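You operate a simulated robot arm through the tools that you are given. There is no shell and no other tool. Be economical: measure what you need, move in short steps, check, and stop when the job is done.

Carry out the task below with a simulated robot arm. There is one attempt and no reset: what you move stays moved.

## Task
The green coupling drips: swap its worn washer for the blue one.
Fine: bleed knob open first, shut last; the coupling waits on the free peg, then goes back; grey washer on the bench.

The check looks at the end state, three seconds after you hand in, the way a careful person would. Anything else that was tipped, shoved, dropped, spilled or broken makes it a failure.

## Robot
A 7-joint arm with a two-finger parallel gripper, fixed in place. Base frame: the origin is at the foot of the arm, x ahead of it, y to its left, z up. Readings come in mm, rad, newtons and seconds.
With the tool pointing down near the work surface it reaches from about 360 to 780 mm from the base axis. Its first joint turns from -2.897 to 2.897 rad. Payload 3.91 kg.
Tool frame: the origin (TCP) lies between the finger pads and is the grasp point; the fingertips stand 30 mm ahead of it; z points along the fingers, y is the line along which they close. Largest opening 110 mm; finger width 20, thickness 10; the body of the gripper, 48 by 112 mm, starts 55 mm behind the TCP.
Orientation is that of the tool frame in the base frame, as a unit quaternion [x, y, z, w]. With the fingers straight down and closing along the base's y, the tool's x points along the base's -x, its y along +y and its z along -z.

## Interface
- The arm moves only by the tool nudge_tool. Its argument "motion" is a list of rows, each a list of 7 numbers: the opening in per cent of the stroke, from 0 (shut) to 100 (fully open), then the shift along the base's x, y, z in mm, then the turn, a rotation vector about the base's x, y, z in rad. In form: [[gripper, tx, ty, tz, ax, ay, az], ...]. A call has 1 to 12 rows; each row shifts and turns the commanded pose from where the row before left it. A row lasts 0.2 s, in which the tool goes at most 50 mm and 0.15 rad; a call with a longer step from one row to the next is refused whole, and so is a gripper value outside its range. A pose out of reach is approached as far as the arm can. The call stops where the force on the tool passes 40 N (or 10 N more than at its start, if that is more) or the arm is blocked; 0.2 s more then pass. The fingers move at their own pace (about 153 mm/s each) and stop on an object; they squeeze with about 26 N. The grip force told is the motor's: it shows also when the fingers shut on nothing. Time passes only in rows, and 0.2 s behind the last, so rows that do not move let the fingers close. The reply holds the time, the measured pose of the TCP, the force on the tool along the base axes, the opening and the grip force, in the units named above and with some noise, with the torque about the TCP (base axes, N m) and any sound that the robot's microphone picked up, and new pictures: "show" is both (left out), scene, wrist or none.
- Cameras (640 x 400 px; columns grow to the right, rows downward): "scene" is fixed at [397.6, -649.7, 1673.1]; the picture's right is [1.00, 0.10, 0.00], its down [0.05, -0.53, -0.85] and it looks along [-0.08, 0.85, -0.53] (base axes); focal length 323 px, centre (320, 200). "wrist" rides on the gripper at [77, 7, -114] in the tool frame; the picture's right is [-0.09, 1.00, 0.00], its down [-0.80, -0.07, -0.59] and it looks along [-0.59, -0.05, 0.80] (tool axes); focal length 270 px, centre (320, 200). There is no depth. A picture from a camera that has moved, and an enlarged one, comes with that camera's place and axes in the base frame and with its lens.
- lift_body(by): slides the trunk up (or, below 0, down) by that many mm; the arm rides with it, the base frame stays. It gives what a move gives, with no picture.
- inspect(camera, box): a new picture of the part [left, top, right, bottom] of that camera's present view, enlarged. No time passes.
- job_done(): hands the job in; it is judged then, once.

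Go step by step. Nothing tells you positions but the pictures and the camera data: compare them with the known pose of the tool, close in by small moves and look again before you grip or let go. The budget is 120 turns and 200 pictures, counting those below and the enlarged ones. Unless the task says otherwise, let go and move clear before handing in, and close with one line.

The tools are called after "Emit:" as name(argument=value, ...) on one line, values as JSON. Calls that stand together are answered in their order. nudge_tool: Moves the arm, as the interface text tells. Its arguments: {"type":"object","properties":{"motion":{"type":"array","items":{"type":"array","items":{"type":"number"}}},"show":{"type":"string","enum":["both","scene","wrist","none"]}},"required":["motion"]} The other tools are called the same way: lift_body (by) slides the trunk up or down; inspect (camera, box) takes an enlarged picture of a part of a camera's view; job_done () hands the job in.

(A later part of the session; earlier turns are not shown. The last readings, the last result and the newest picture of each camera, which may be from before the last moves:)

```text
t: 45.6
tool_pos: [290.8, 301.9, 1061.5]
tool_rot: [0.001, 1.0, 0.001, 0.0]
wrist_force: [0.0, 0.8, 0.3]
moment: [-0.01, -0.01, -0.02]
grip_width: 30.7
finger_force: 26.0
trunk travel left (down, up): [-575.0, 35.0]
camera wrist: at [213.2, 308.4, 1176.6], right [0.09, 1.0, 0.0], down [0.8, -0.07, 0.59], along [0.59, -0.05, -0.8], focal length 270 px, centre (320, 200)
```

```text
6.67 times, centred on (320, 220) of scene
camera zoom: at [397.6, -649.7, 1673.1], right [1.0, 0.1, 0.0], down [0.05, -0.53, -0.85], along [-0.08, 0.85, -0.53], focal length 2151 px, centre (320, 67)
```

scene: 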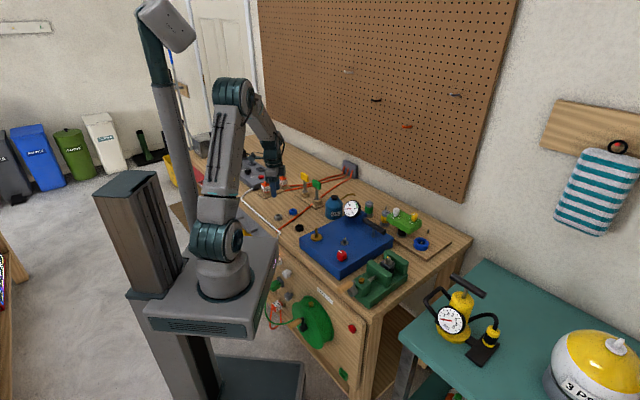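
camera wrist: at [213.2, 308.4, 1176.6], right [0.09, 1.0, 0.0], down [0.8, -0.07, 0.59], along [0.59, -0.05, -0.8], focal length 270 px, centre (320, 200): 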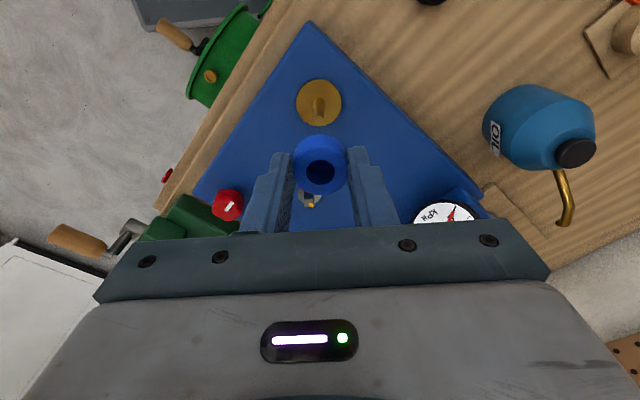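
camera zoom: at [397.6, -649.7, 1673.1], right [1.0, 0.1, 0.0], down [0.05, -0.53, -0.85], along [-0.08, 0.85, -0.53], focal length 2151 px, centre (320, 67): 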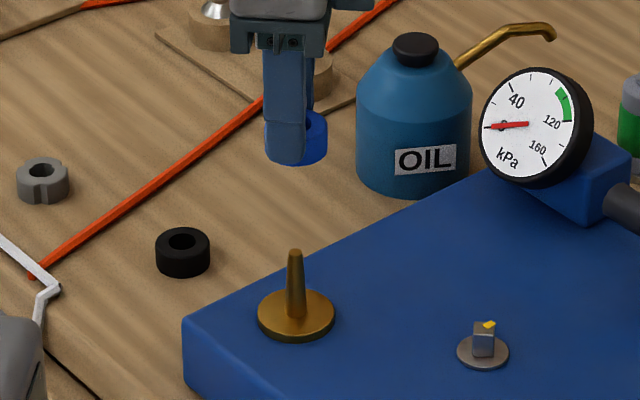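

Nearly aligned. I'll shift 0.8 mm in y and go down to just above the pin for a check.

Emit:
nudge_tool(motion=[[15, 0, -0.8, -30, 0, 0, 0], [15, 0, 0, -28, 0, 0, 0], [15, 0, 0, 0, 0, 0, 0]], show="wrist")

Emit:
inspect(camera="wrist", box=[260, 90, 380, 200])

Emit:
inspect(camera="scene", box=[300, 210, 340, 250])

```text
t: 46.4
tool_pos: [291.2, 299.9, 1004.4]
tool_rot: [0.001, 1.0, 0.001, 0.0]
wrist_force: [-0.7, -0.4, -1.0]
moment: [-0.02, 0.02, -0.02]
grip_width: 30.3
finger_force: 26.3
trunk travel left (down, up): [-575.0, 35.0]
camera wrist: at [213.9, 307.0, 1118.2], right [0.09, 1.0, 0.0], down [0.8, -0.07, 0.59], along [0.59, -0.05, -0.8], focal length 270 px, centre (320, 200)
```

wrist: 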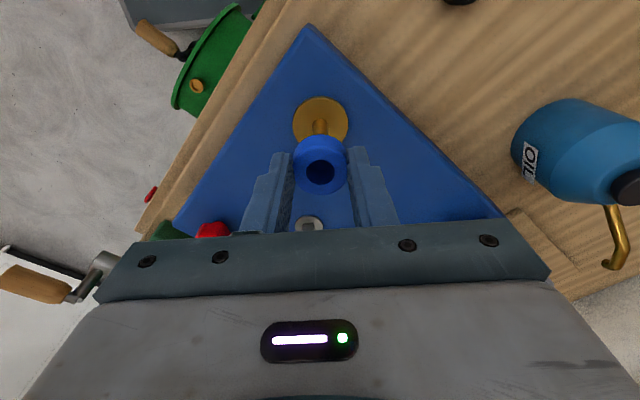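

```text
3.64 times, centred on (320, 145) of wrist
camera zoom: at [213.9, 307.0, 1118.2], right [0.09, 1.0, 0.0], down [0.8, -0.07, 0.59], along [0.59, -0.05, -0.8], focal length 983 px, centre (320, 400)
```

zoom: 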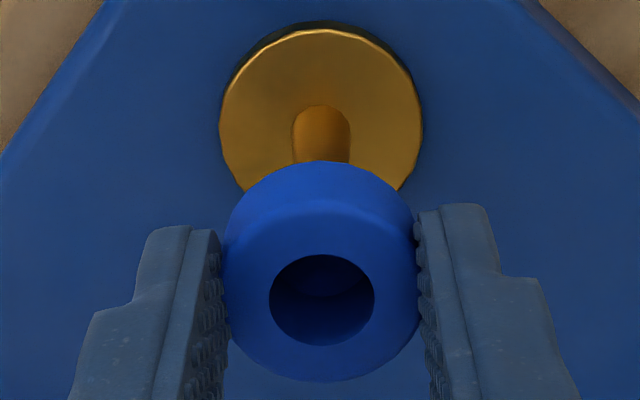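

```text
10.00 times, centred on (320, 230) of scene
camera zoom: at [397.6, -649.7, 1673.1], right [1.0, 0.1, 0.0], down [0.05, -0.53, -0.85], along [-0.08, 0.85, -0.53], focal length 3227 px, centre (320, -100)
```

zoom: 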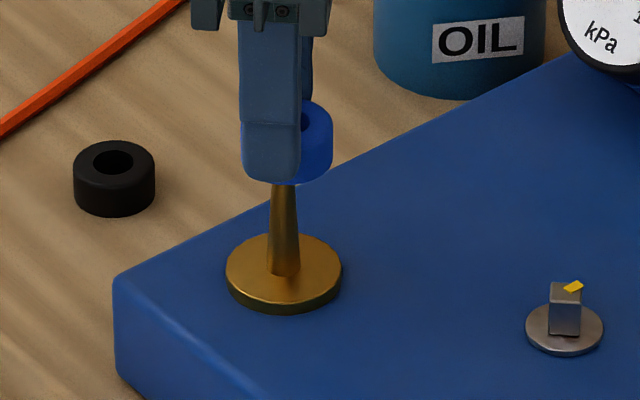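

Alignment looks good in both views. I'll lower over the pin in steps.

Emit:
nudge_tool(motion=[[15, -0.5, 0.3, -10, 0, 0, 0], [15, 0, 0, -10, 0, 0, 0], [15, 0, 0, -10, 0, 0, 0], [15, 0, 0, -10, 0, 0, 0], [15, 0, 0, -7, 0, 0, 0], [15, 0, 0, 0, 0, 0, 0]], show="wrist")

Emit:
inspect(camera="wrist", box=[260, 90, 380, 200])

Emit:
inspect(camera="scene", box=[300, 210, 340, 250])

```text
t: 47.8
tool_pos: [291.6, 300.6, 956.8]
tool_rot: [0.001, 1.0, 0.0, 0.0]
wrist_force: [0.7, 0.5, 0.0]
moment: [-0.01, 0.0, 0.03]
grip_width: 30.2
finger_force: 26.7
trunk travel left (down, up): [-575.0, 35.0]
camera wrist: at [213.7, 307.5, 1071.2], right [0.09, 1.0, 0.0], down [0.8, -0.07, 0.59], along [0.59, -0.05, -0.8], focal length 270 px, centre (320, 200)
```

wrist: 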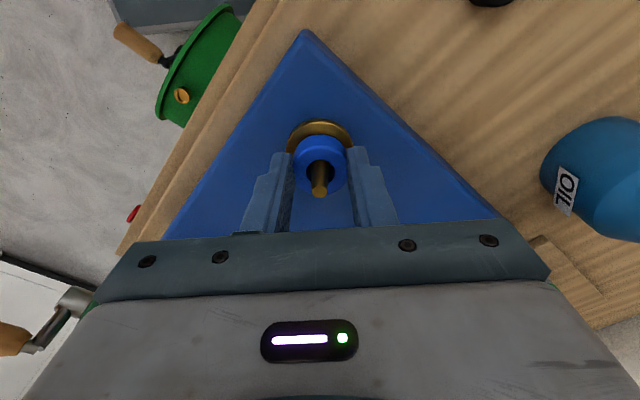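

```text
3.64 times, centred on (320, 145) of wrist
camera zoom: at [213.7, 307.5, 1071.2], right [0.09, 1.0, 0.0], down [0.8, -0.07, 0.59], along [0.59, -0.05, -0.8], focal length 983 px, centre (320, 400)
```

zoom: 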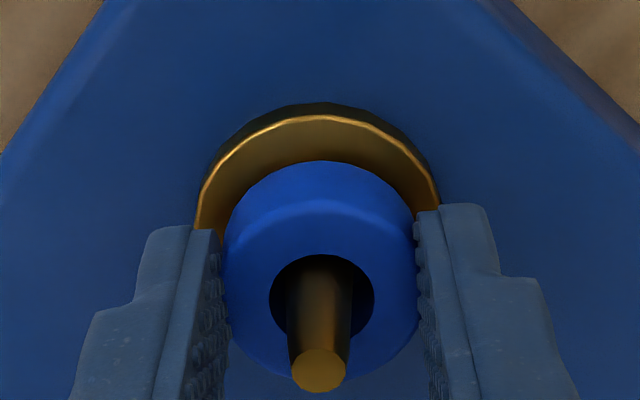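

```text
10.00 times, centred on (320, 230) of scene
camera zoom: at [397.6, -649.7, 1673.1], right [1.0, 0.1, 0.0], down [0.05, -0.53, -0.85], along [-0.08, 0.85, -0.53], focal length 3227 px, centre (320, -100)
```

zoom: 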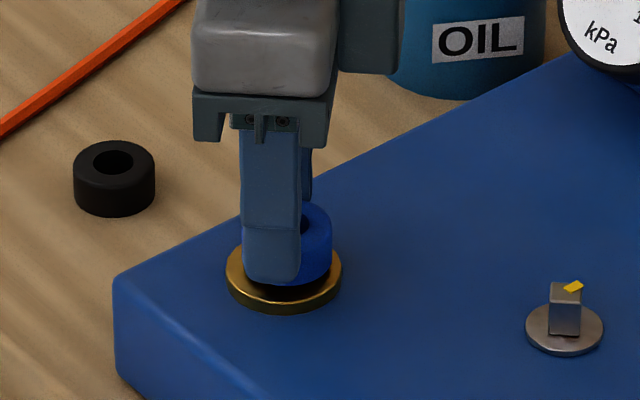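

The pin is through the hole. I'll lower to the flange.

Emit:
nudge_tool(motion=[[15, 0, 0, -3, 0, 0, 0], [15, 0, 0, -3, 0, 0, 0], [15, 0, 0, -3, 0, 0, 0], [15, 0, 0, 0, 0, 0, 0]], show="none")

Emit:
inspect(camera="scene", box=[300, 210, 340, 250])

Emit:
inspect(camera="wrist", box=[260, 90, 380, 200])

```text
t: 48.6
tool_pos: [292.0, 300.9, 952.9]
tool_rot: [0.001, 1.0, 0.003, 0.003]
wrist_force: [-6.3, -6.0, 25.9]
moment: [-0.32, 0.24, 0.06]
grip_width: 29.9
finger_force: 26.3
trunk travel left (down, up): [-575.0, 35.0]
stopped in row 3: the force on the tool passed its limit at 43 N (the readings are from after the stop); the commanded pose is now the measured one
```

```text
10.00 times, centred on (320, 230) of scene
camera zoom: at [397.6, -649.7, 1673.1], right [1.0, 0.1, 0.0], down [0.05, -0.53, -0.85], along [-0.08, 0.85, -0.53], focal length 3227 px, centre (320, -100)
```

zoom: 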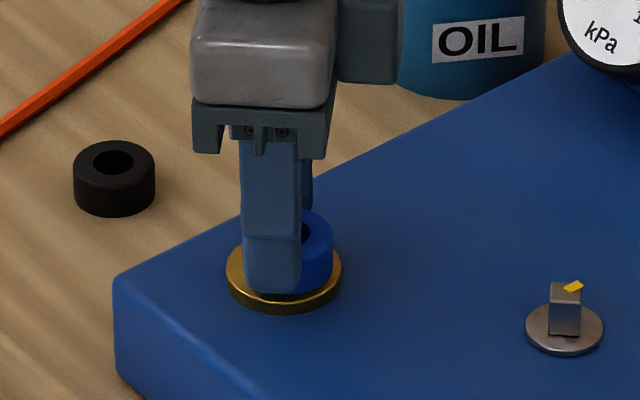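

```text
3.64 times, centred on (320, 145) of wrist
camera zoom: at [213.1, 306.5, 1066.7], right [0.09, 1.0, 0.01], down [0.8, -0.08, 0.6], along [0.6, -0.05, -0.8], focal length 983 px, centre (320, 400)
```

zoom: 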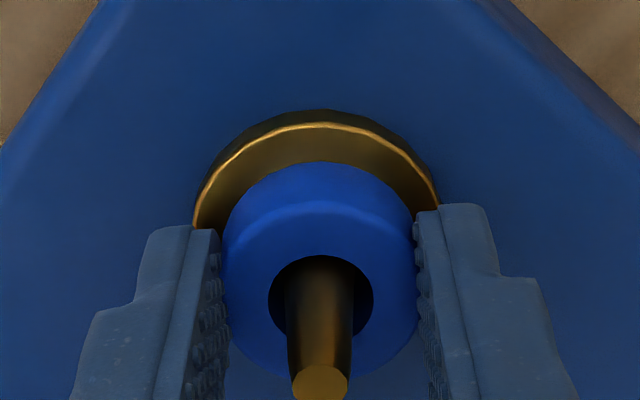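

The washer is down on the flange. I'll release and rise.

Emit:
nudge_tool(motion=[[15, 0, 0, 1, 0, 0, 0], [30, 0, 0, 0, 0, 0, 0], [45, 0, 0, 0, 0, 0, 0], [45, 0, 0, 0, 0, 0, 0], [45, 0, 0, 35, 0, 0, 0], [45, 0, 0, 45, 0, 0, 0], [45, 0, 0, 45, 0, 0, 0]], show="wrist")

Emit:
inspect(camera="scene", box=[300, 210, 340, 250])

Emit:
inspect(camera="wrist", box=[260, 60, 380, 150])

```text
t: 50.2
tool_pos: [291.8, 301.4, 1077.3]
tool_rot: [0.0, 1.0, 0.003, 0.002]
wrist_force: [-0.6, 0.4, -0.1]
moment: [-0.03, 0.0, -0.02]
grip_width: 49.4
finger_force: 0.1
trunk travel left (down, up): [-575.0, 35.0]
camera wrist: at [213.1, 308.1, 1191.3], right [0.09, 1.0, 0.0], down [0.8, -0.07, 0.6], along [0.6, -0.05, -0.8], focal length 270 px, centre (320, 200)
```

wrist: 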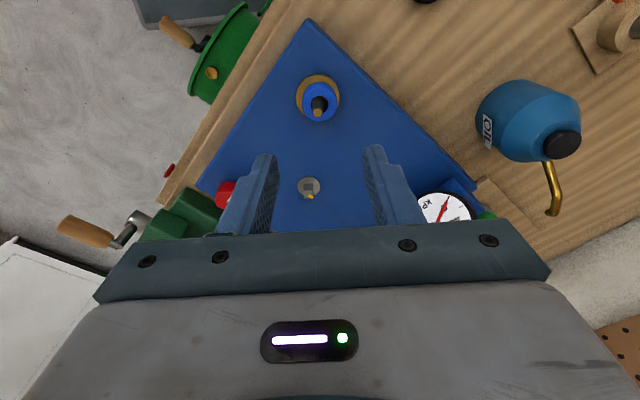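

```text
10.00 times, centred on (320, 230) of scene
camera zoom: at [397.6, -649.7, 1673.1], right [1.0, 0.1, 0.0], down [0.05, -0.53, -0.85], along [-0.08, 0.85, -0.53], focal length 3227 px, centre (320, -100)
```

zoom: 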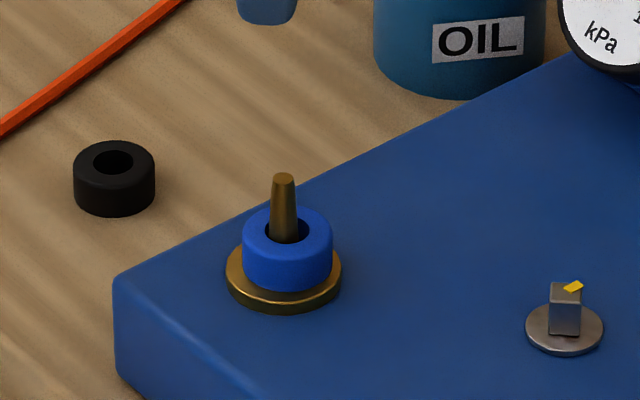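

```text
4.44 times, centred on (320, 105) of wrist
camera zoom: at [213.1, 308.1, 1191.3], right [0.09, 1.0, 0.0], down [0.8, -0.07, 0.6], along [0.6, -0.05, -0.8], focal length 1201 px, centre (320, 622)
```

zoom: 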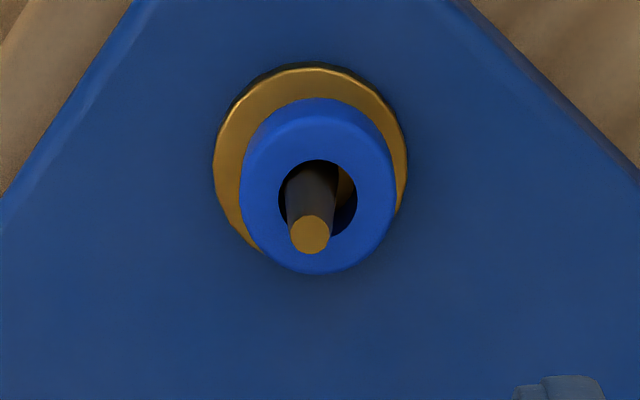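

The blue washer is on the seat but about 1.5 mm off-centre. I'll straighten the small tool tilt, re-close once to centre it, and let go again.

Emit:
nudge_tool(motion=[[45, 0, -0.5, -40, -0.006, 0.004, 0], [45, 0, 0, -45, 0, 0, 0], [45, 0, 0, -36, 0, 0, 0], [45, 0, 0, 0, 0, 0, 0]], show="wrist")

Emit:
inspect(camera="wrist", box=[260, 90, 380, 200])

```text
t: 51.2
tool_pos: [292.0, 302.7, 954.9]
tool_rot: [0.001, 1.0, 0.0, 0.0]
wrist_force: [-0.6, -0.6, -0.5]
moment: [0.03, -0.02, 0.01]
grip_width: 49.6
finger_force: 0.1
trunk travel left (down, up): [-575.0, 35.0]
camera wrist: at [214.7, 308.7, 1070.0], right [0.09, 1.0, 0.0], down [0.8, -0.07, 0.59], along [0.59, -0.05, -0.8], focal length 270 px, centre (320, 200)
```

wrist: 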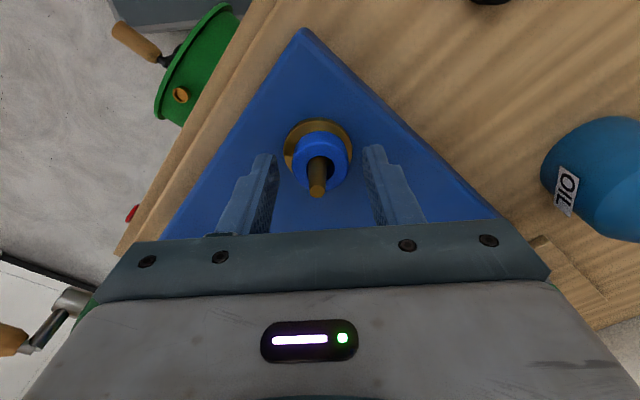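

```text
3.64 times, centred on (320, 145) of wrist
camera zoom: at [214.7, 308.7, 1070.0], right [0.09, 1.0, 0.0], down [0.8, -0.07, 0.59], along [0.59, -0.05, -0.8], focal length 983 px, centre (320, 400)
```

zoom: 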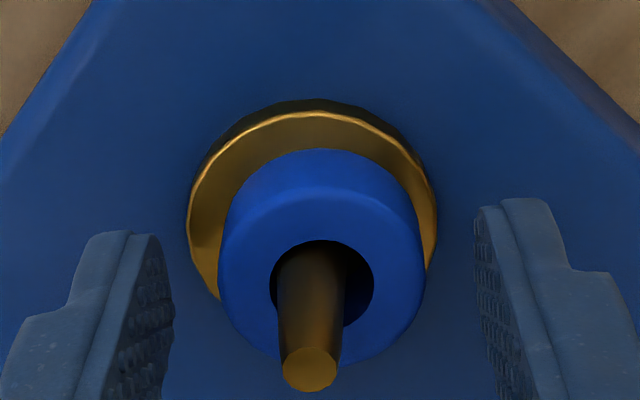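

Emit:
nudge_tool(motion=[[45, 0, -1.5, 0, 0, 0, 0], [15, 0, 0, 0, 0, 0, 0], [15, 0, 0, 0, 0, 0, 0], [15, 0, 0, 0, 0, 0, 0], [35, 0, 0, 0, 0, 0, 0], [45, 0, 0, 0, 0, 0, 0], [45, 0, 0, 35, 0, 0, 0], [45, 0, 0, 45, 0, 0, 0], [45, 0, 0, 45, 0, 0, 0]], show="wrist")

Emit:
inspect(camera="wrist", box=[260, 60, 380, 150])

Emit:
inspect(camera="scene", box=[300, 210, 340, 250])

```text
t: 53.2
tool_pos: [292.6, 301.2, 1079.7]
tool_rot: [0.0, 1.0, -0.001, 0.0]
wrist_force: [-0.3, -0.7, 0.7]
moment: [-0.01, 0.02, 0.05]
grip_width: 49.3
finger_force: 0.1
trunk travel left (down, up): [-575.0, 35.0]
camera wrist: at [215.3, 306.8, 1194.5], right [0.09, 1.0, 0.0], down [0.8, -0.07, 0.6], along [0.59, -0.05, -0.8], focal length 270 px, centre (320, 200)
```

wrist: 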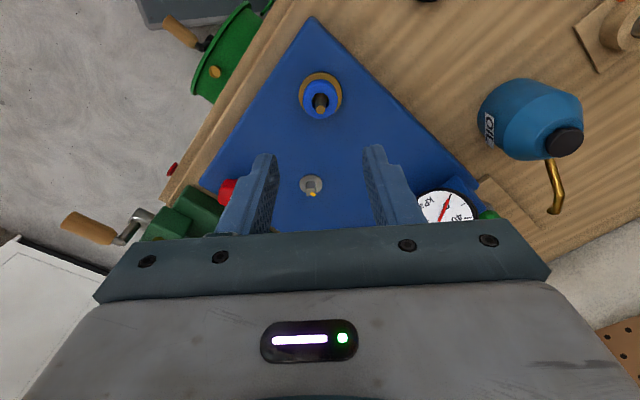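

```text
4.44 times, centred on (320, 105) of wrist
camera zoom: at [215.3, 306.8, 1194.5], right [0.09, 1.0, 0.0], down [0.8, -0.07, 0.6], along [0.59, -0.05, -0.8], focal length 1201 px, centre (320, 622)
```

zoom: 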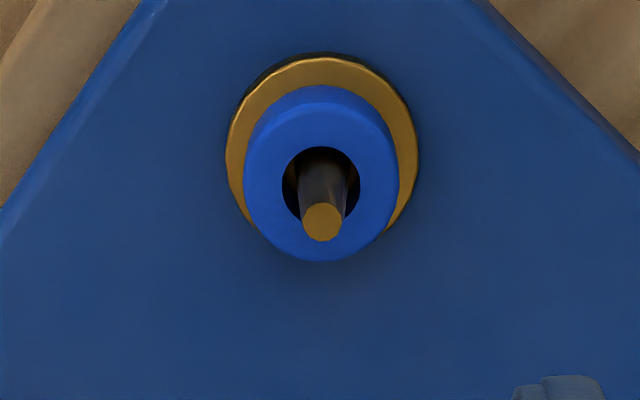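

```text
10.00 times, centred on (320, 230) of scene
camera zoom: at [397.6, -649.7, 1673.1], right [1.0, 0.1, 0.0], down [0.05, -0.53, -0.85], along [-0.08, 0.85, -0.53], focal length 3227 px, centre (320, -100)
```

zoom: 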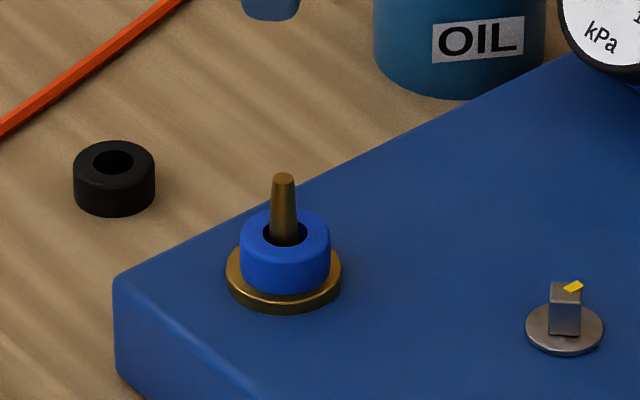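

The washer is centred now. Next I'll fetch the coupling from the peg.

Emit:
nudge_tool(motion=[[60, 29, 32, 10, 0, 0, 0], [60, 29, 32, 5, 0, 0, 0], [60, 29, 32, 0, 0, 0, 0], [60, 29, 32, 0, 0, 0, 0], [60, 29, 32, 0, 0, 0, 0], [60, 29, 33, 0, 0, 0, 0], [60, 29, 33, 0, 0, 0, 0], [60, 0, 0, 0, 0, 0, 0]], show="wrist")

Emit:
inspect(camera="wrist", box=[240, 60, 400, 180])

```text
t: 55.0
tool_pos: [495.2, 525.0, 1095.4]
tool_rot: [0.001, 1.0, -0.001, 0.0]
wrist_force: [0.0, 0.1, -0.2]
moment: [0.01, -0.05, -0.01]
grip_width: 66.2
finger_force: 0.1
trunk travel left (down, up): [-575.0, 35.0]
camera wrist: at [417.4, 531.7, 1210.0], right [0.09, 1.0, 0.0], down [0.8, -0.07, 0.59], along [0.59, -0.05, -0.8], focal length 270 px, centre (320, 200)
```

wrist: 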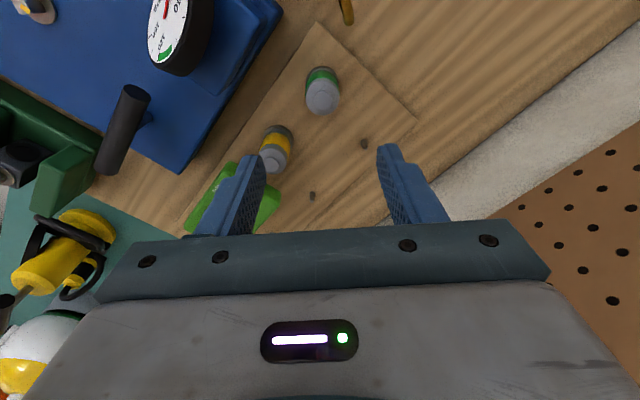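

```text
3.33 times, centred on (320, 120) of wrist
camera zoom: at [417.4, 531.7, 1210.0], right [0.09, 1.0, 0.0], down [0.8, -0.07, 0.59], along [0.59, -0.05, -0.8], focal length 901 px, centre (320, 467)
```

zoom: 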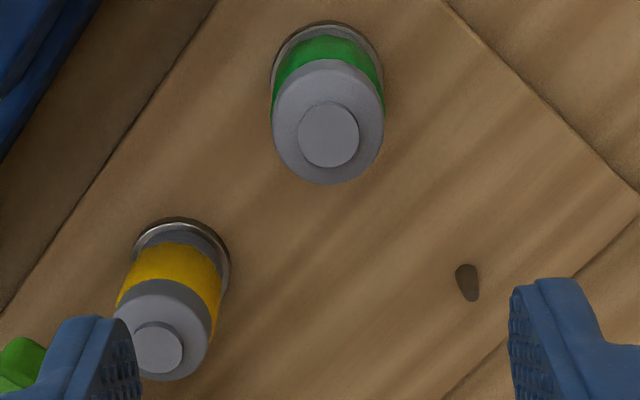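

The coupling top looks nearer to the robot than expected. I'll check the scene for lean.

Emit:
inspect(camera="scene", box=[355, 190, 395, 230])

Emit:
nudge_tool(motion=[[60, 0, 2, -30, 0, 0, 0], [60, 0, 0, -24, 0, 0, 0], [60, 0, 0, 0, 0, 0, 0]], show="wrist")

Emit:
inspect(camera="wrist", box=[240, 70, 400, 190])

```text
10.00 times, centred on (375, 210) of scene
camera zoom: at [397.6, -649.7, 1673.1], right [1.0, 0.1, 0.0], down [0.05, -0.53, -0.85], along [-0.08, 0.85, -0.53], focal length 3227 px, centre (-230, 100)
```

zoom: 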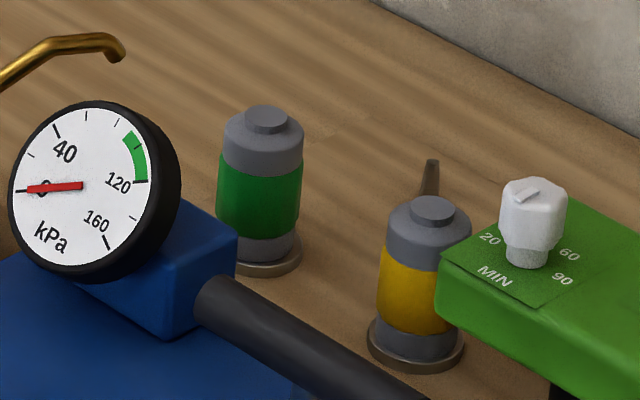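

```text
t: 55.8
tool_pos: [495.0, 527.3, 1041.2]
tool_rot: [0.0, 1.0, 0.0, 0.0]
wrist_force: [-0.1, 0.0, 0.3]
moment: [-0.03, 0.01, 0.02]
grip_width: 66.4
finger_force: 0.1
trunk travel left (down, up): [-575.0, 35.0]
camera wrist: at [417.3, 534.2, 1155.3], right [0.09, 1.0, 0.0], down [0.8, -0.07, 0.59], along [0.59, -0.05, -0.8], focal length 270 px, centre (320, 200)
```

wrist: 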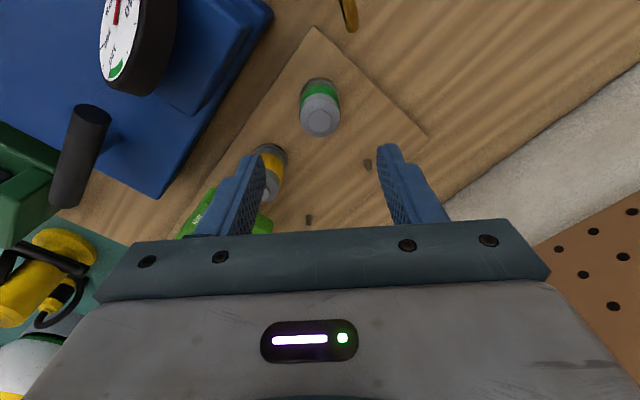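

```text
3.33 times, centred on (320, 130) of wrist
camera zoom: at [417.3, 534.2, 1155.3], right [0.09, 1.0, 0.0], down [0.8, -0.07, 0.59], along [0.59, -0.05, -0.8], focal length 901 px, centre (320, 433)
```

zoom: 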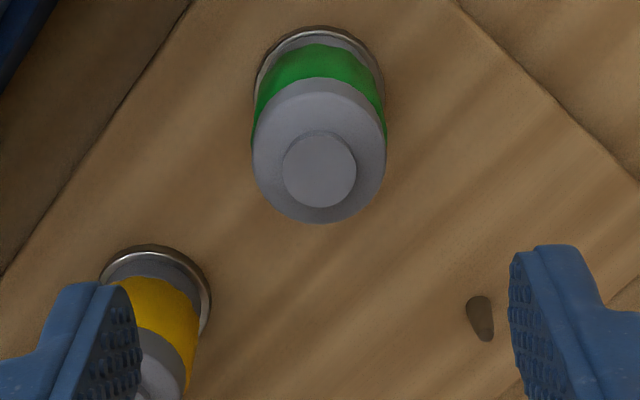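

Working the heights through, the coupling slid about 20 mm down in the grip earlier, but it is upright at about (494,527), top about 946. I'll descend for a better grip on it.

Emit:
nudge_tool(motion=[[55, -1, 0, -35, 0, 0, 0], [50, 0, 0, -35, 0, 0, 0], [50, 0, 0, -30, 0, 0, 0], [50, 0, 0, -18, 0, 0, 0], [50, 0, 0, 0, 0, 0, 0]], show="wrist")

Emit:
inspect(camera="scene", box=[355, 190, 395, 230])

Emit:
inspect(camera="wrist", box=[250, 90, 390, 230])

```text
t: 57.0
tool_pos: [494.6, 529.4, 922.5]
tool_rot: [0.001, 1.0, -0.001, 0.0]
wrist_force: [-0.3, -0.4, -0.6]
moment: [-0.02, 0.0, -0.01]
grip_width: 54.8
finger_force: 0.0
trunk travel left (down, up): [-575.0, 35.0]
camera wrist: at [416.8, 534.9, 1037.3], right [0.09, 1.0, 0.0], down [0.8, -0.07, 0.59], along [0.59, -0.05, -0.8], focal length 270 px, centre (320, 200)
```

wrist: 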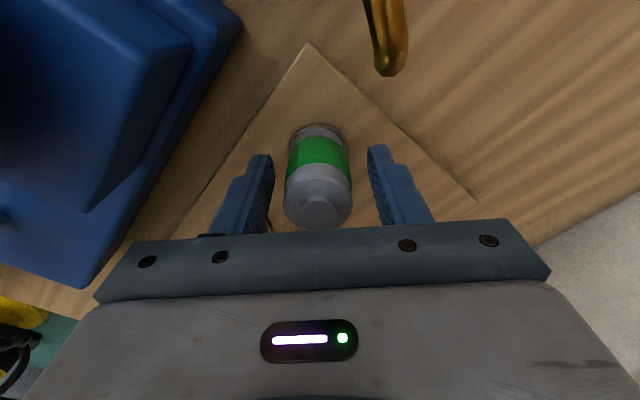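

```text
10.00 times, centred on (375, 210) of scene
camera zoom: at [397.6, -649.7, 1673.1], right [1.0, 0.1, 0.0], down [0.05, -0.53, -0.85], along [-0.08, 0.85, -0.53], focal length 3227 px, centre (-230, 100)
```

zoom: 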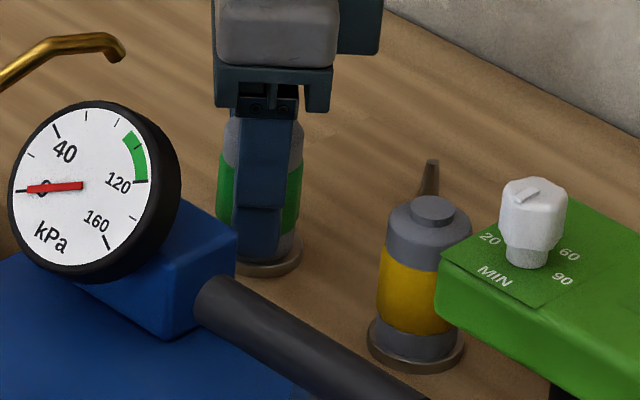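

```text
2.86 times, centred on (320, 160) of wrist
camera zoom: at [416.8, 534.9, 1037.3], right [0.09, 1.0, 0.0], down [0.8, -0.07, 0.59], along [0.59, -0.05, -0.8], focal length 772 px, centre (320, 314)
```

zoom: 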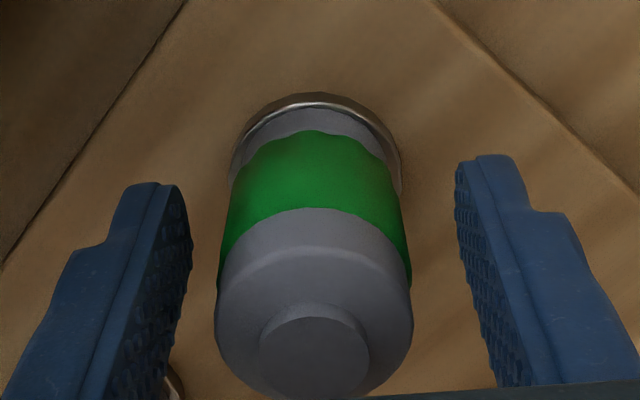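

The coupling is between the pads, 1 mm off. I'll correct, grip, and lift slowly.

Emit:
nudge_tool(motion=[[50, -1, -1.3, 0, 0, 0, 0], [15, 0, 0, 0, 0, 0, 0], [15, 0, 0, 0, 0, 0, 0], [15, 0, 0, 0, 0, 0, 0], [15, 0, 0, 3, 0, 0, 0], [15, 0, 0, 3, 0, 0, 0], [15, 0, 0, 4, 0, 0, 0], [15, 0, 0, 5, 0, 0, 0], [15, 0, 0, 5, 0, 0, 0]], show="wrist")

Emit:
inspect(camera="scene", box=[355, 190, 395, 230])

Emit:
inspect(camera="wrist", box=[250, 90, 390, 230])

```text
t: 59.0
tool_pos: [493.5, 526.3, 942.9]
tool_rot: [0.0, 1.0, -0.001, 0.0]
wrist_force: [-0.3, 0.6, -1.8]
moment: [-0.02, -0.02, -0.01]
grip_width: 33.2
finger_force: 26.0
trunk travel left (down, up): [-575.0, 35.0]
camera wrist: at [416.0, 533.4, 1058.0], right [0.09, 1.0, 0.0], down [0.8, -0.07, 0.59], along [0.59, -0.05, -0.8], focal length 270 px, centre (320, 200)
```

wrist: 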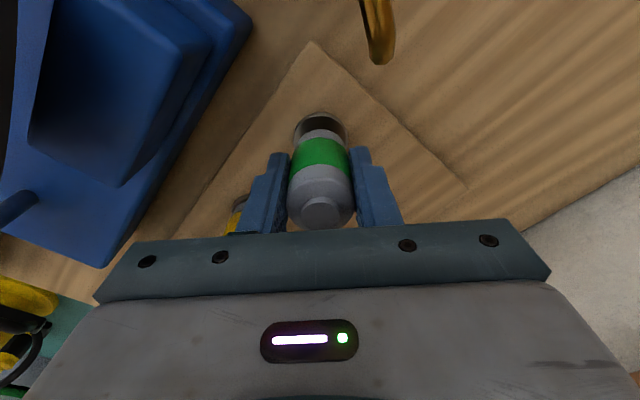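

```text
10.00 times, centred on (375, 210) of scene
camera zoom: at [397.6, -649.7, 1673.1], right [1.0, 0.1, 0.0], down [0.05, -0.53, -0.85], along [-0.08, 0.85, -0.53], focal length 3227 px, centre (-230, 100)
```

zoom: 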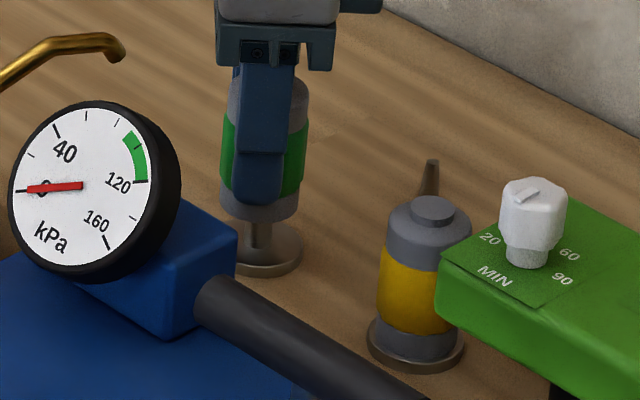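

```text
2.86 times, centred on (320, 160) of wrist
camera zoom: at [416.0, 533.4, 1058.0], right [0.09, 1.0, 0.0], down [0.8, -0.07, 0.59], along [0.59, -0.05, -0.8], focal length 772 px, centre (320, 314)
```

zoom: 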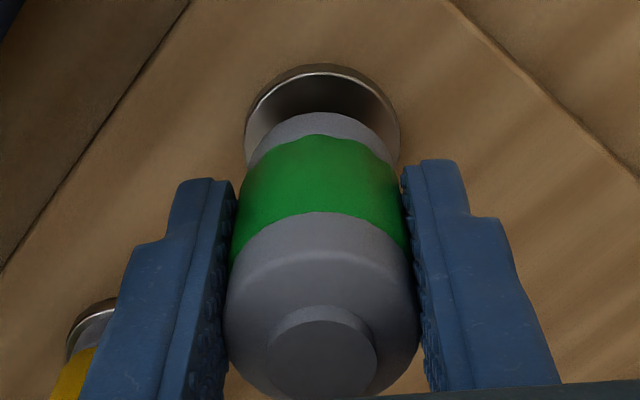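

It lifts with no slip. I'll raise clear and carry it back over the seat.

Emit:
nudge_tool(motion=[[15, 0, 0, 15, 0, 0, 0], [15, 0, 0, 30, 0, 0, 0], [15, 0, 0, 40, 0, 0, 0], [15, 0, 0, 40, 0, 0, 0], [15, 0, 0, 35, 0, 0, 0], [15, -29, -32, 0, 0, 0, 0], [15, -29, -32, 0, 0, 0, 0], [15, -29, -32, 0, 0, 0, 0], [15, -29, -32, 0, 0, 0, 0], [15, -28, -32, 0, 0, 0, 0], [15, -28, -32, 0, 0, 0, 0], [15, -29, -33, 0, 0, 0, 0]], show="wrist")

Emit:
inspect(camera="wrist", box=[240, 60, 400, 200])

Emit:
inspect(camera="scene", box=[290, 180, 350, 250])

```text
t: 61.6
tool_pos: [292.6, 301.4, 1103.2]
tool_rot: [0.002, 1.0, -0.001, 0.001]
wrist_force: [0.0, -0.5, -1.1]
moment: [0.03, -0.01, 0.03]
grip_width: 33.2
finger_force: 26.0
trunk travel left (down, up): [-575.0, 35.0]
camera wrist: at [214.7, 307.7, 1217.6], right [0.09, 1.0, 0.0], down [0.8, -0.07, 0.6], along [0.59, -0.05, -0.8], focal length 270 px, centre (320, 200)
```

wrist: 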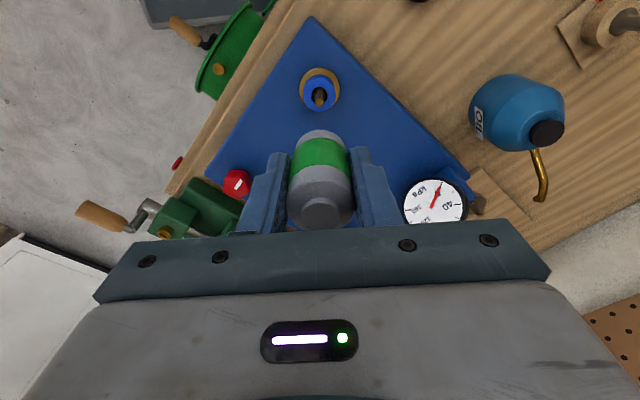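

```text
2.86 times, centred on (320, 130) of wrist
camera zoom: at [214.7, 307.7, 1217.6], right [0.09, 1.0, 0.0], down [0.8, -0.07, 0.6], along [0.59, -0.05, -0.8], focal length 772 px, centre (320, 400)
```

zoom: 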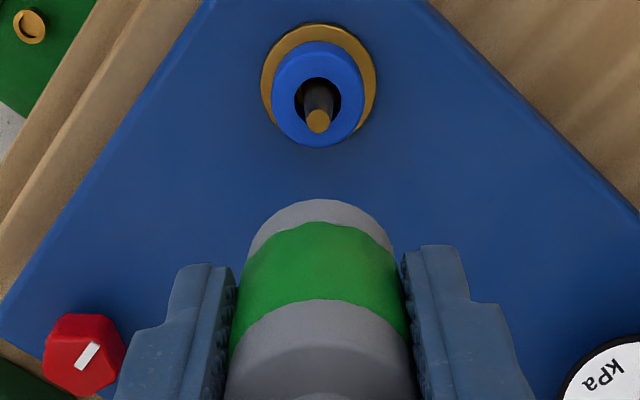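

```text
5.71 times, centred on (320, 215) of scene
camera zoom: at [397.6, -649.7, 1673.1], right [1.0, 0.1, 0.0], down [0.05, -0.53, -0.85], along [-0.08, 0.85, -0.53], focal length 1844 px, centre (320, 114)
```

zoom: 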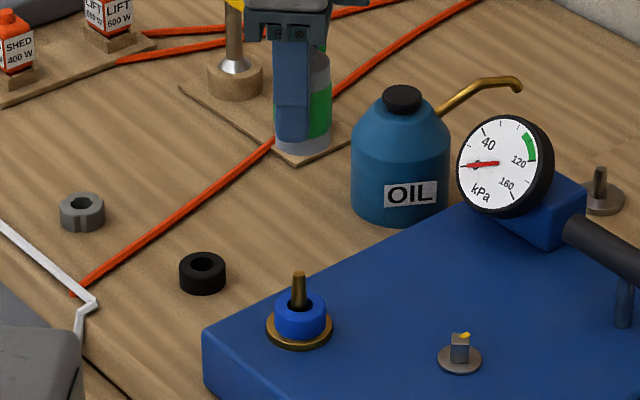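

Now lowering to just above the pin for alignment.

Emit:
nudge_tool(motion=[[15, 0, 0, -35, 0, 0, 0], [15, 0, 0, -35, 0, 0, 0], [15, 0, 0, -28, 0, 0, 0], [15, 0, 0, 0, 0, 0, 0]], show="wrist")

Emit:
inspect(camera="wrist", box=[260, 80, 380, 190])

Emit:
inspect(camera="scene", box=[300, 205, 340, 245])

```text
t: 62.6
tool_pos: [291.9, 302.7, 1004.8]
tool_rot: [0.0, 1.0, -0.001, 0.001]
wrist_force: [-0.8, -0.2, -1.0]
moment: [0.01, 0.01, 0.03]
grip_width: 33.3
finger_force: 26.2
trunk travel left (down, up): [-575.0, 35.0]
camera wrist: at [214.9, 309.5, 1118.6], right [0.09, 1.0, 0.0], down [0.8, -0.07, 0.6], along [0.59, -0.05, -0.8], focal length 270 px, centre (320, 200)
```

wrist: 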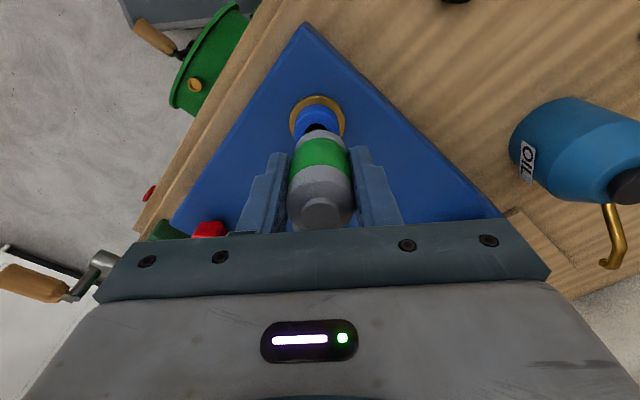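

```text
3.64 times, centred on (320, 135) of wrist
camera zoom: at [214.9, 309.5, 1118.6], right [0.09, 1.0, 0.0], down [0.8, -0.07, 0.6], along [0.59, -0.05, -0.8], focal length 983 px, centre (320, 436)
```

zoom: 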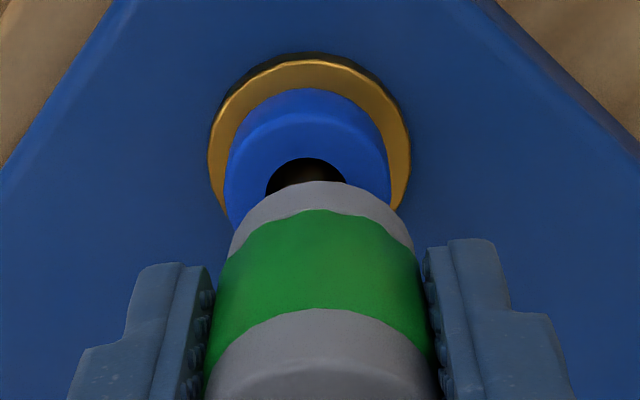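

```text
10.00 times, centred on (320, 225) of scene
camera zoom: at [397.6, -649.7, 1673.1], right [1.0, 0.1, 0.0], down [0.05, -0.53, -0.85], along [-0.08, 0.85, -0.53], focal length 3227 px, centre (320, -50)
```

zoom: 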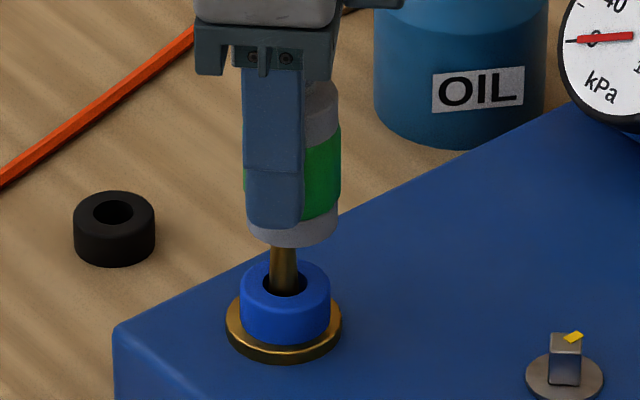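

The coupling is about 2 mm off in both +x and +y relative to the pin. I'll correct and recheck.

Emit:
nudge_tool(motion=[[15, -2, -2, 0, 0, 0, 0], [15, 0, 0, 0, 0, 0, 0]], show="none")

Emit:
inspect(camera="wrist", box=[260, 80, 380, 190])

Emit:
inspect(camera="scene", box=[300, 205, 340, 245])

```text
t: 63.2
tool_pos: [290.3, 299.8, 1004.1]
tool_rot: [0.001, 1.0, 0.0, -0.001]
wrist_force: [0.7, 0.2, -1.1]
moment: [-0.02, 0.0, 0.0]
grip_width: 33.0
finger_force: 26.5
trunk travel left (down, up): [-575.0, 35.0]
```

```text
3.64 times, centred on (320, 135) of wrist
camera zoom: at [213.0, 307.2, 1119.1], right [0.09, 1.0, 0.0], down [0.8, -0.07, 0.59], along [0.59, -0.05, -0.8], focal length 983 px, centre (320, 436)
```

zoom: 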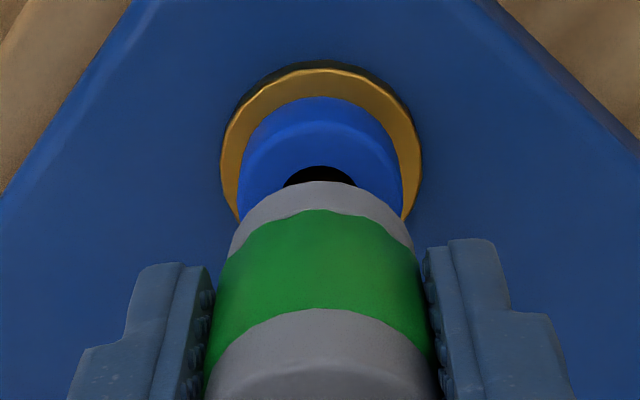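

```text
10.00 times, centred on (320, 225) of scene
camera zoom: at [397.6, -649.7, 1673.1], right [1.0, 0.1, 0.0], down [0.05, -0.53, -0.85], along [-0.08, 0.85, -0.53], focal length 3227 px, centre (320, -50)
```

zoom: 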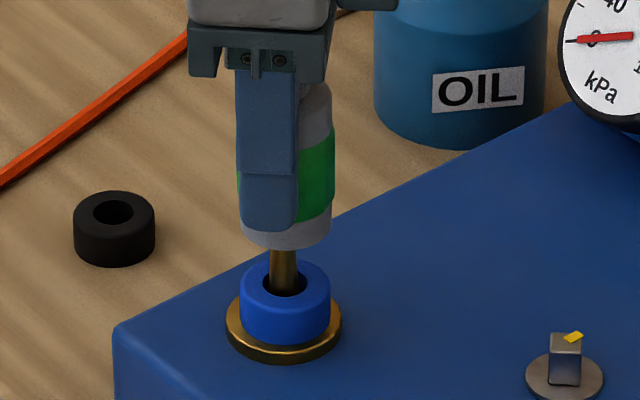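

Aligned now. I'll lower over the pin.

Emit:
nudge_tool(motion=[[15, 0.5, 0, -8, 0, 0, 0], [15, 0, 0, -8, 0, 0, 0], [15, 0, 0, -8, 0, 0, 0], [15, 0, 0, -4, 0, 0, 0], [15, 0, 0, 0, 0, 0, 0]], show="wrist")

Emit:
inspect(camera="scene", box=[300, 205, 340, 245])

```text
t: 64.4
tool_pos: [291.8, 299.2, 978.2]
tool_rot: [0.001, 1.0, -0.001, 0.0]
wrist_force: [0.2, 1.1, 0.8]
moment: [0.08, -0.02, 0.03]
grip_width: 33.3
finger_force: 26.7
trunk travel left (down, up): [-575.0, 35.0]
camera wrist: at [213.5, 306.8, 1092.2], right [0.09, 1.0, 0.0], down [0.8, -0.07, 0.59], along [0.59, -0.05, -0.8], focal length 270 px, centre (320, 200)
```

wrist: 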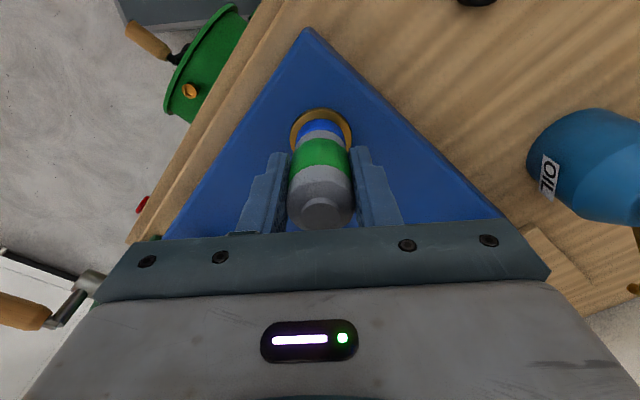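

```text
10.00 times, centred on (320, 225) of scene
camera zoom: at [397.6, -649.7, 1673.1], right [1.0, 0.1, 0.0], down [0.05, -0.53, -0.85], along [-0.08, 0.85, -0.53], focal length 3227 px, centre (320, -50)
```

zoom: 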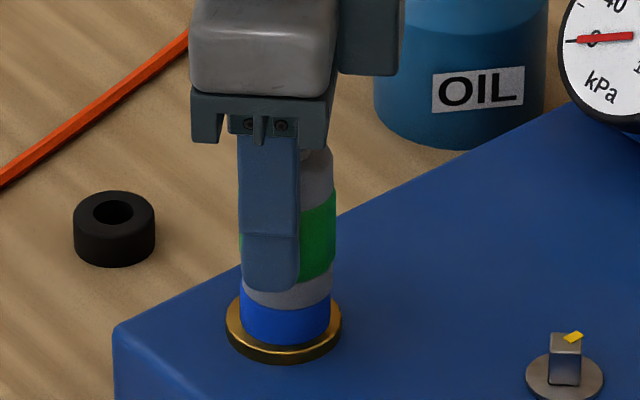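

Nearly on the washer. I'll lower in fine steps until contact.

Emit:
nudge_tool(motion=[[15, 0, 0, -2, 0, 0, 0], [15, 0, 0, -2, 0, 0, 0], [15, 0, 0, -2, 0, 0, 0], [15, 0, 0, -2, 0, 0, 0], [15, 0, 0, 0, 0, 0, 0]], show="none")

Emit:
inspect(camera="scene", box=[300, 205, 340, 245])

Emit:
inspect(camera="wrist", box=[260, 90, 380, 200])

```text
t: 65.6
tool_pos: [291.0, 299.8, 968.4]
tool_rot: [0.001, 1.0, 0.0, 0.0]
wrist_force: [1.5, 3.8, 20.2]
moment: [0.2, -0.18, 0.03]
grip_width: 33.2
finger_force: 26.3
trunk travel left (down, up): [-575.0, 35.0]
```

```text
10.00 times, centred on (320, 225) of scene
camera zoom: at [397.6, -649.7, 1673.1], right [1.0, 0.1, 0.0], down [0.05, -0.53, -0.85], along [-0.08, 0.85, -0.53], focal length 3227 px, centre (320, -50)
```

zoom: 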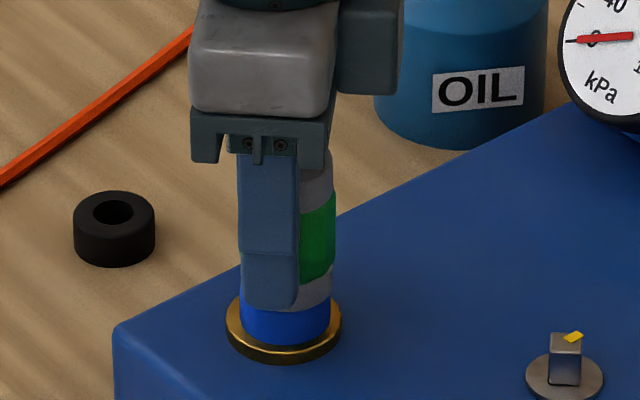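

```text
3.64 times, centred on (320, 145) of wrist
camera zoom: at [213.2, 306.5, 1084.1], right [0.09, 1.0, 0.0], down [0.8, -0.07, 0.6], along [0.59, -0.05, -0.8], focal length 983 px, centre (320, 400)
```

zoom: 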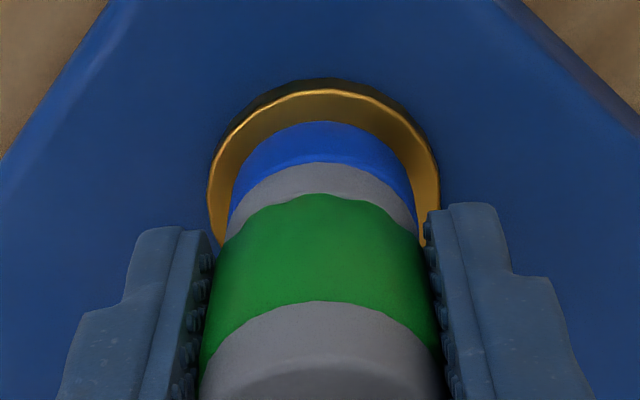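

The coupling is seated on the blue washer. I'll unload, open, and rise.

Emit:
nudge_tool(motion=[[15, 0, 0, 2, 0, 0, 0], [30, 0, 0, 0, 0, 0, 0], [48, 0, 0, 0, 0, 0, 0], [48, 0, 0, 0, 0, 0, 0], [48, 0, 0, 35, 0, 0, 0], [48, 0, 0, 45, 0, 0, 0], [48, 0, 0, 30, 0, 0, 0]], show="wrist")

Emit:
inspect(camera="scene", box=[300, 205, 340, 245])

```text
t: 67.2
tool_pos: [291.0, 299.3, 1082.2]
tool_rot: [0.001, 1.0, -0.001, 0.0]
wrist_force: [0.5, 1.1, -0.5]
moment: [-0.01, 0.01, 0.0]
grip_width: 52.8
finger_force: 0.0
trunk travel left (down, up): [-575.0, 35.0]
camera wrist: at [213.1, 305.7, 1196.7], right [0.09, 1.0, 0.0], down [0.8, -0.07, 0.59], along [0.59, -0.05, -0.8], focal length 270 px, centre (320, 200)
```

wrist: 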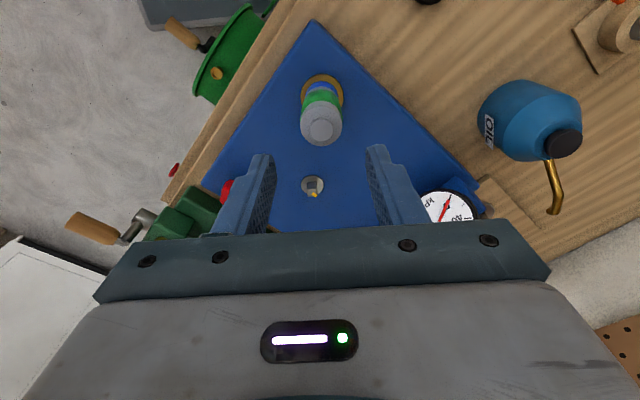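

```text
10.00 times, centred on (320, 225) of scene
camera zoom: at [397.6, -649.7, 1673.1], right [1.0, 0.1, 0.0], down [0.05, -0.53, -0.85], along [-0.08, 0.85, -0.53], focal length 3227 px, centre (320, -50)
```

zoom: 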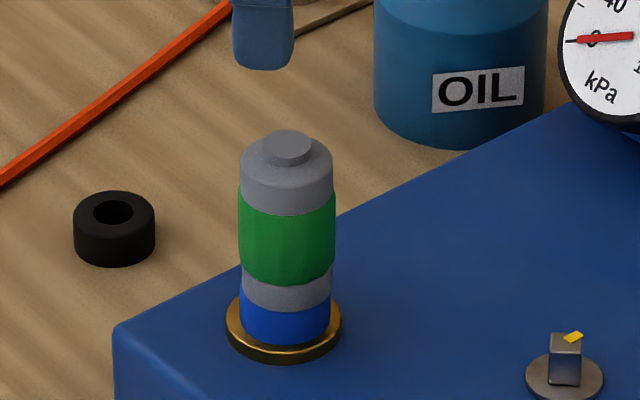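

The coupling is back upright on the blue washer. Last is the knob: I'll move above its axis at about (393,188), turn to the earlier grip angle, and look.

Emit:
nudge_tool(motion=[[50, 20, -22, 0, 0, 0, 0], [50, 20, -22, 0, 0, 0, -0.1], [50, 20, -22, 0, 0, 0, -0.1], [50, 20, -22, 0, 0, 0, -0.15], [50, 22, -23, -10, 0, 0, -0.15], [50, 0, 0, -10, 0, 0, -0.15], [50, 0, 0, 0, 0, 0, -0.15], [50, 0, 0, 0, 0, 0, -0.15], [50, 0, 0, 0, 0, 0, -0.15], [50, 0, 0, 0, 0, 0, -0.1], [50, 0, 0, 0, 0, 0, 0]], show="wrist")

Emit:
inspect(camera="wrist", box=[250, 70, 390, 190])

```text
t: 69.6
tool_pos: [392.6, 189.4, 1061.2]
tool_rot: [0.566, 0.824, 0.0, 0.0]
wrist_force: [0.0, 0.4, 0.8]
moment: [0.03, -0.01, 0.01]
grip_width: 54.9
finger_force: 0.0
trunk travel left (down, up): [-575.0, 35.0]
camera wrist: at [371.1, 262.7, 1176.1], right [0.96, 0.28, 0.0], down [0.22, -0.77, 0.59], along [0.16, -0.57, -0.8], focal length 270 px, centre (320, 200)
```

wrist: 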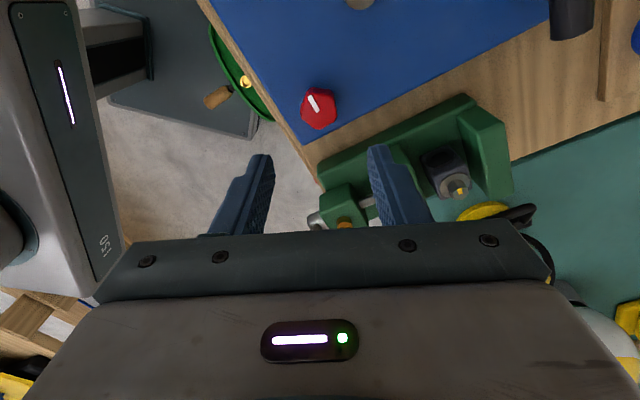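

```text
3.33 times, centred on (320, 130) of wrist
camera zoom: at [371.1, 262.7, 1176.1], right [0.96, 0.28, 0.0], down [0.22, -0.77, 0.59], along [0.16, -0.57, -0.8], focal length 901 px, centre (320, 433)
```

zoom: 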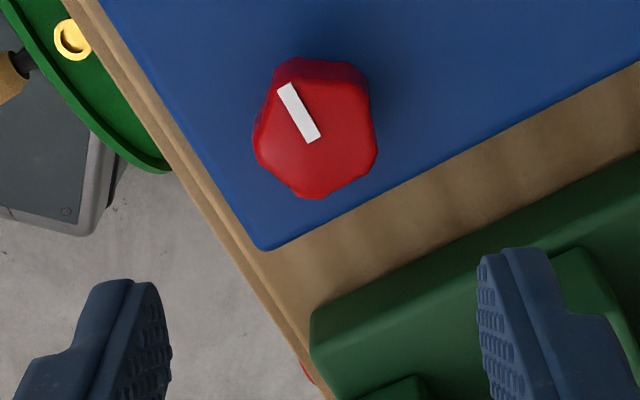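

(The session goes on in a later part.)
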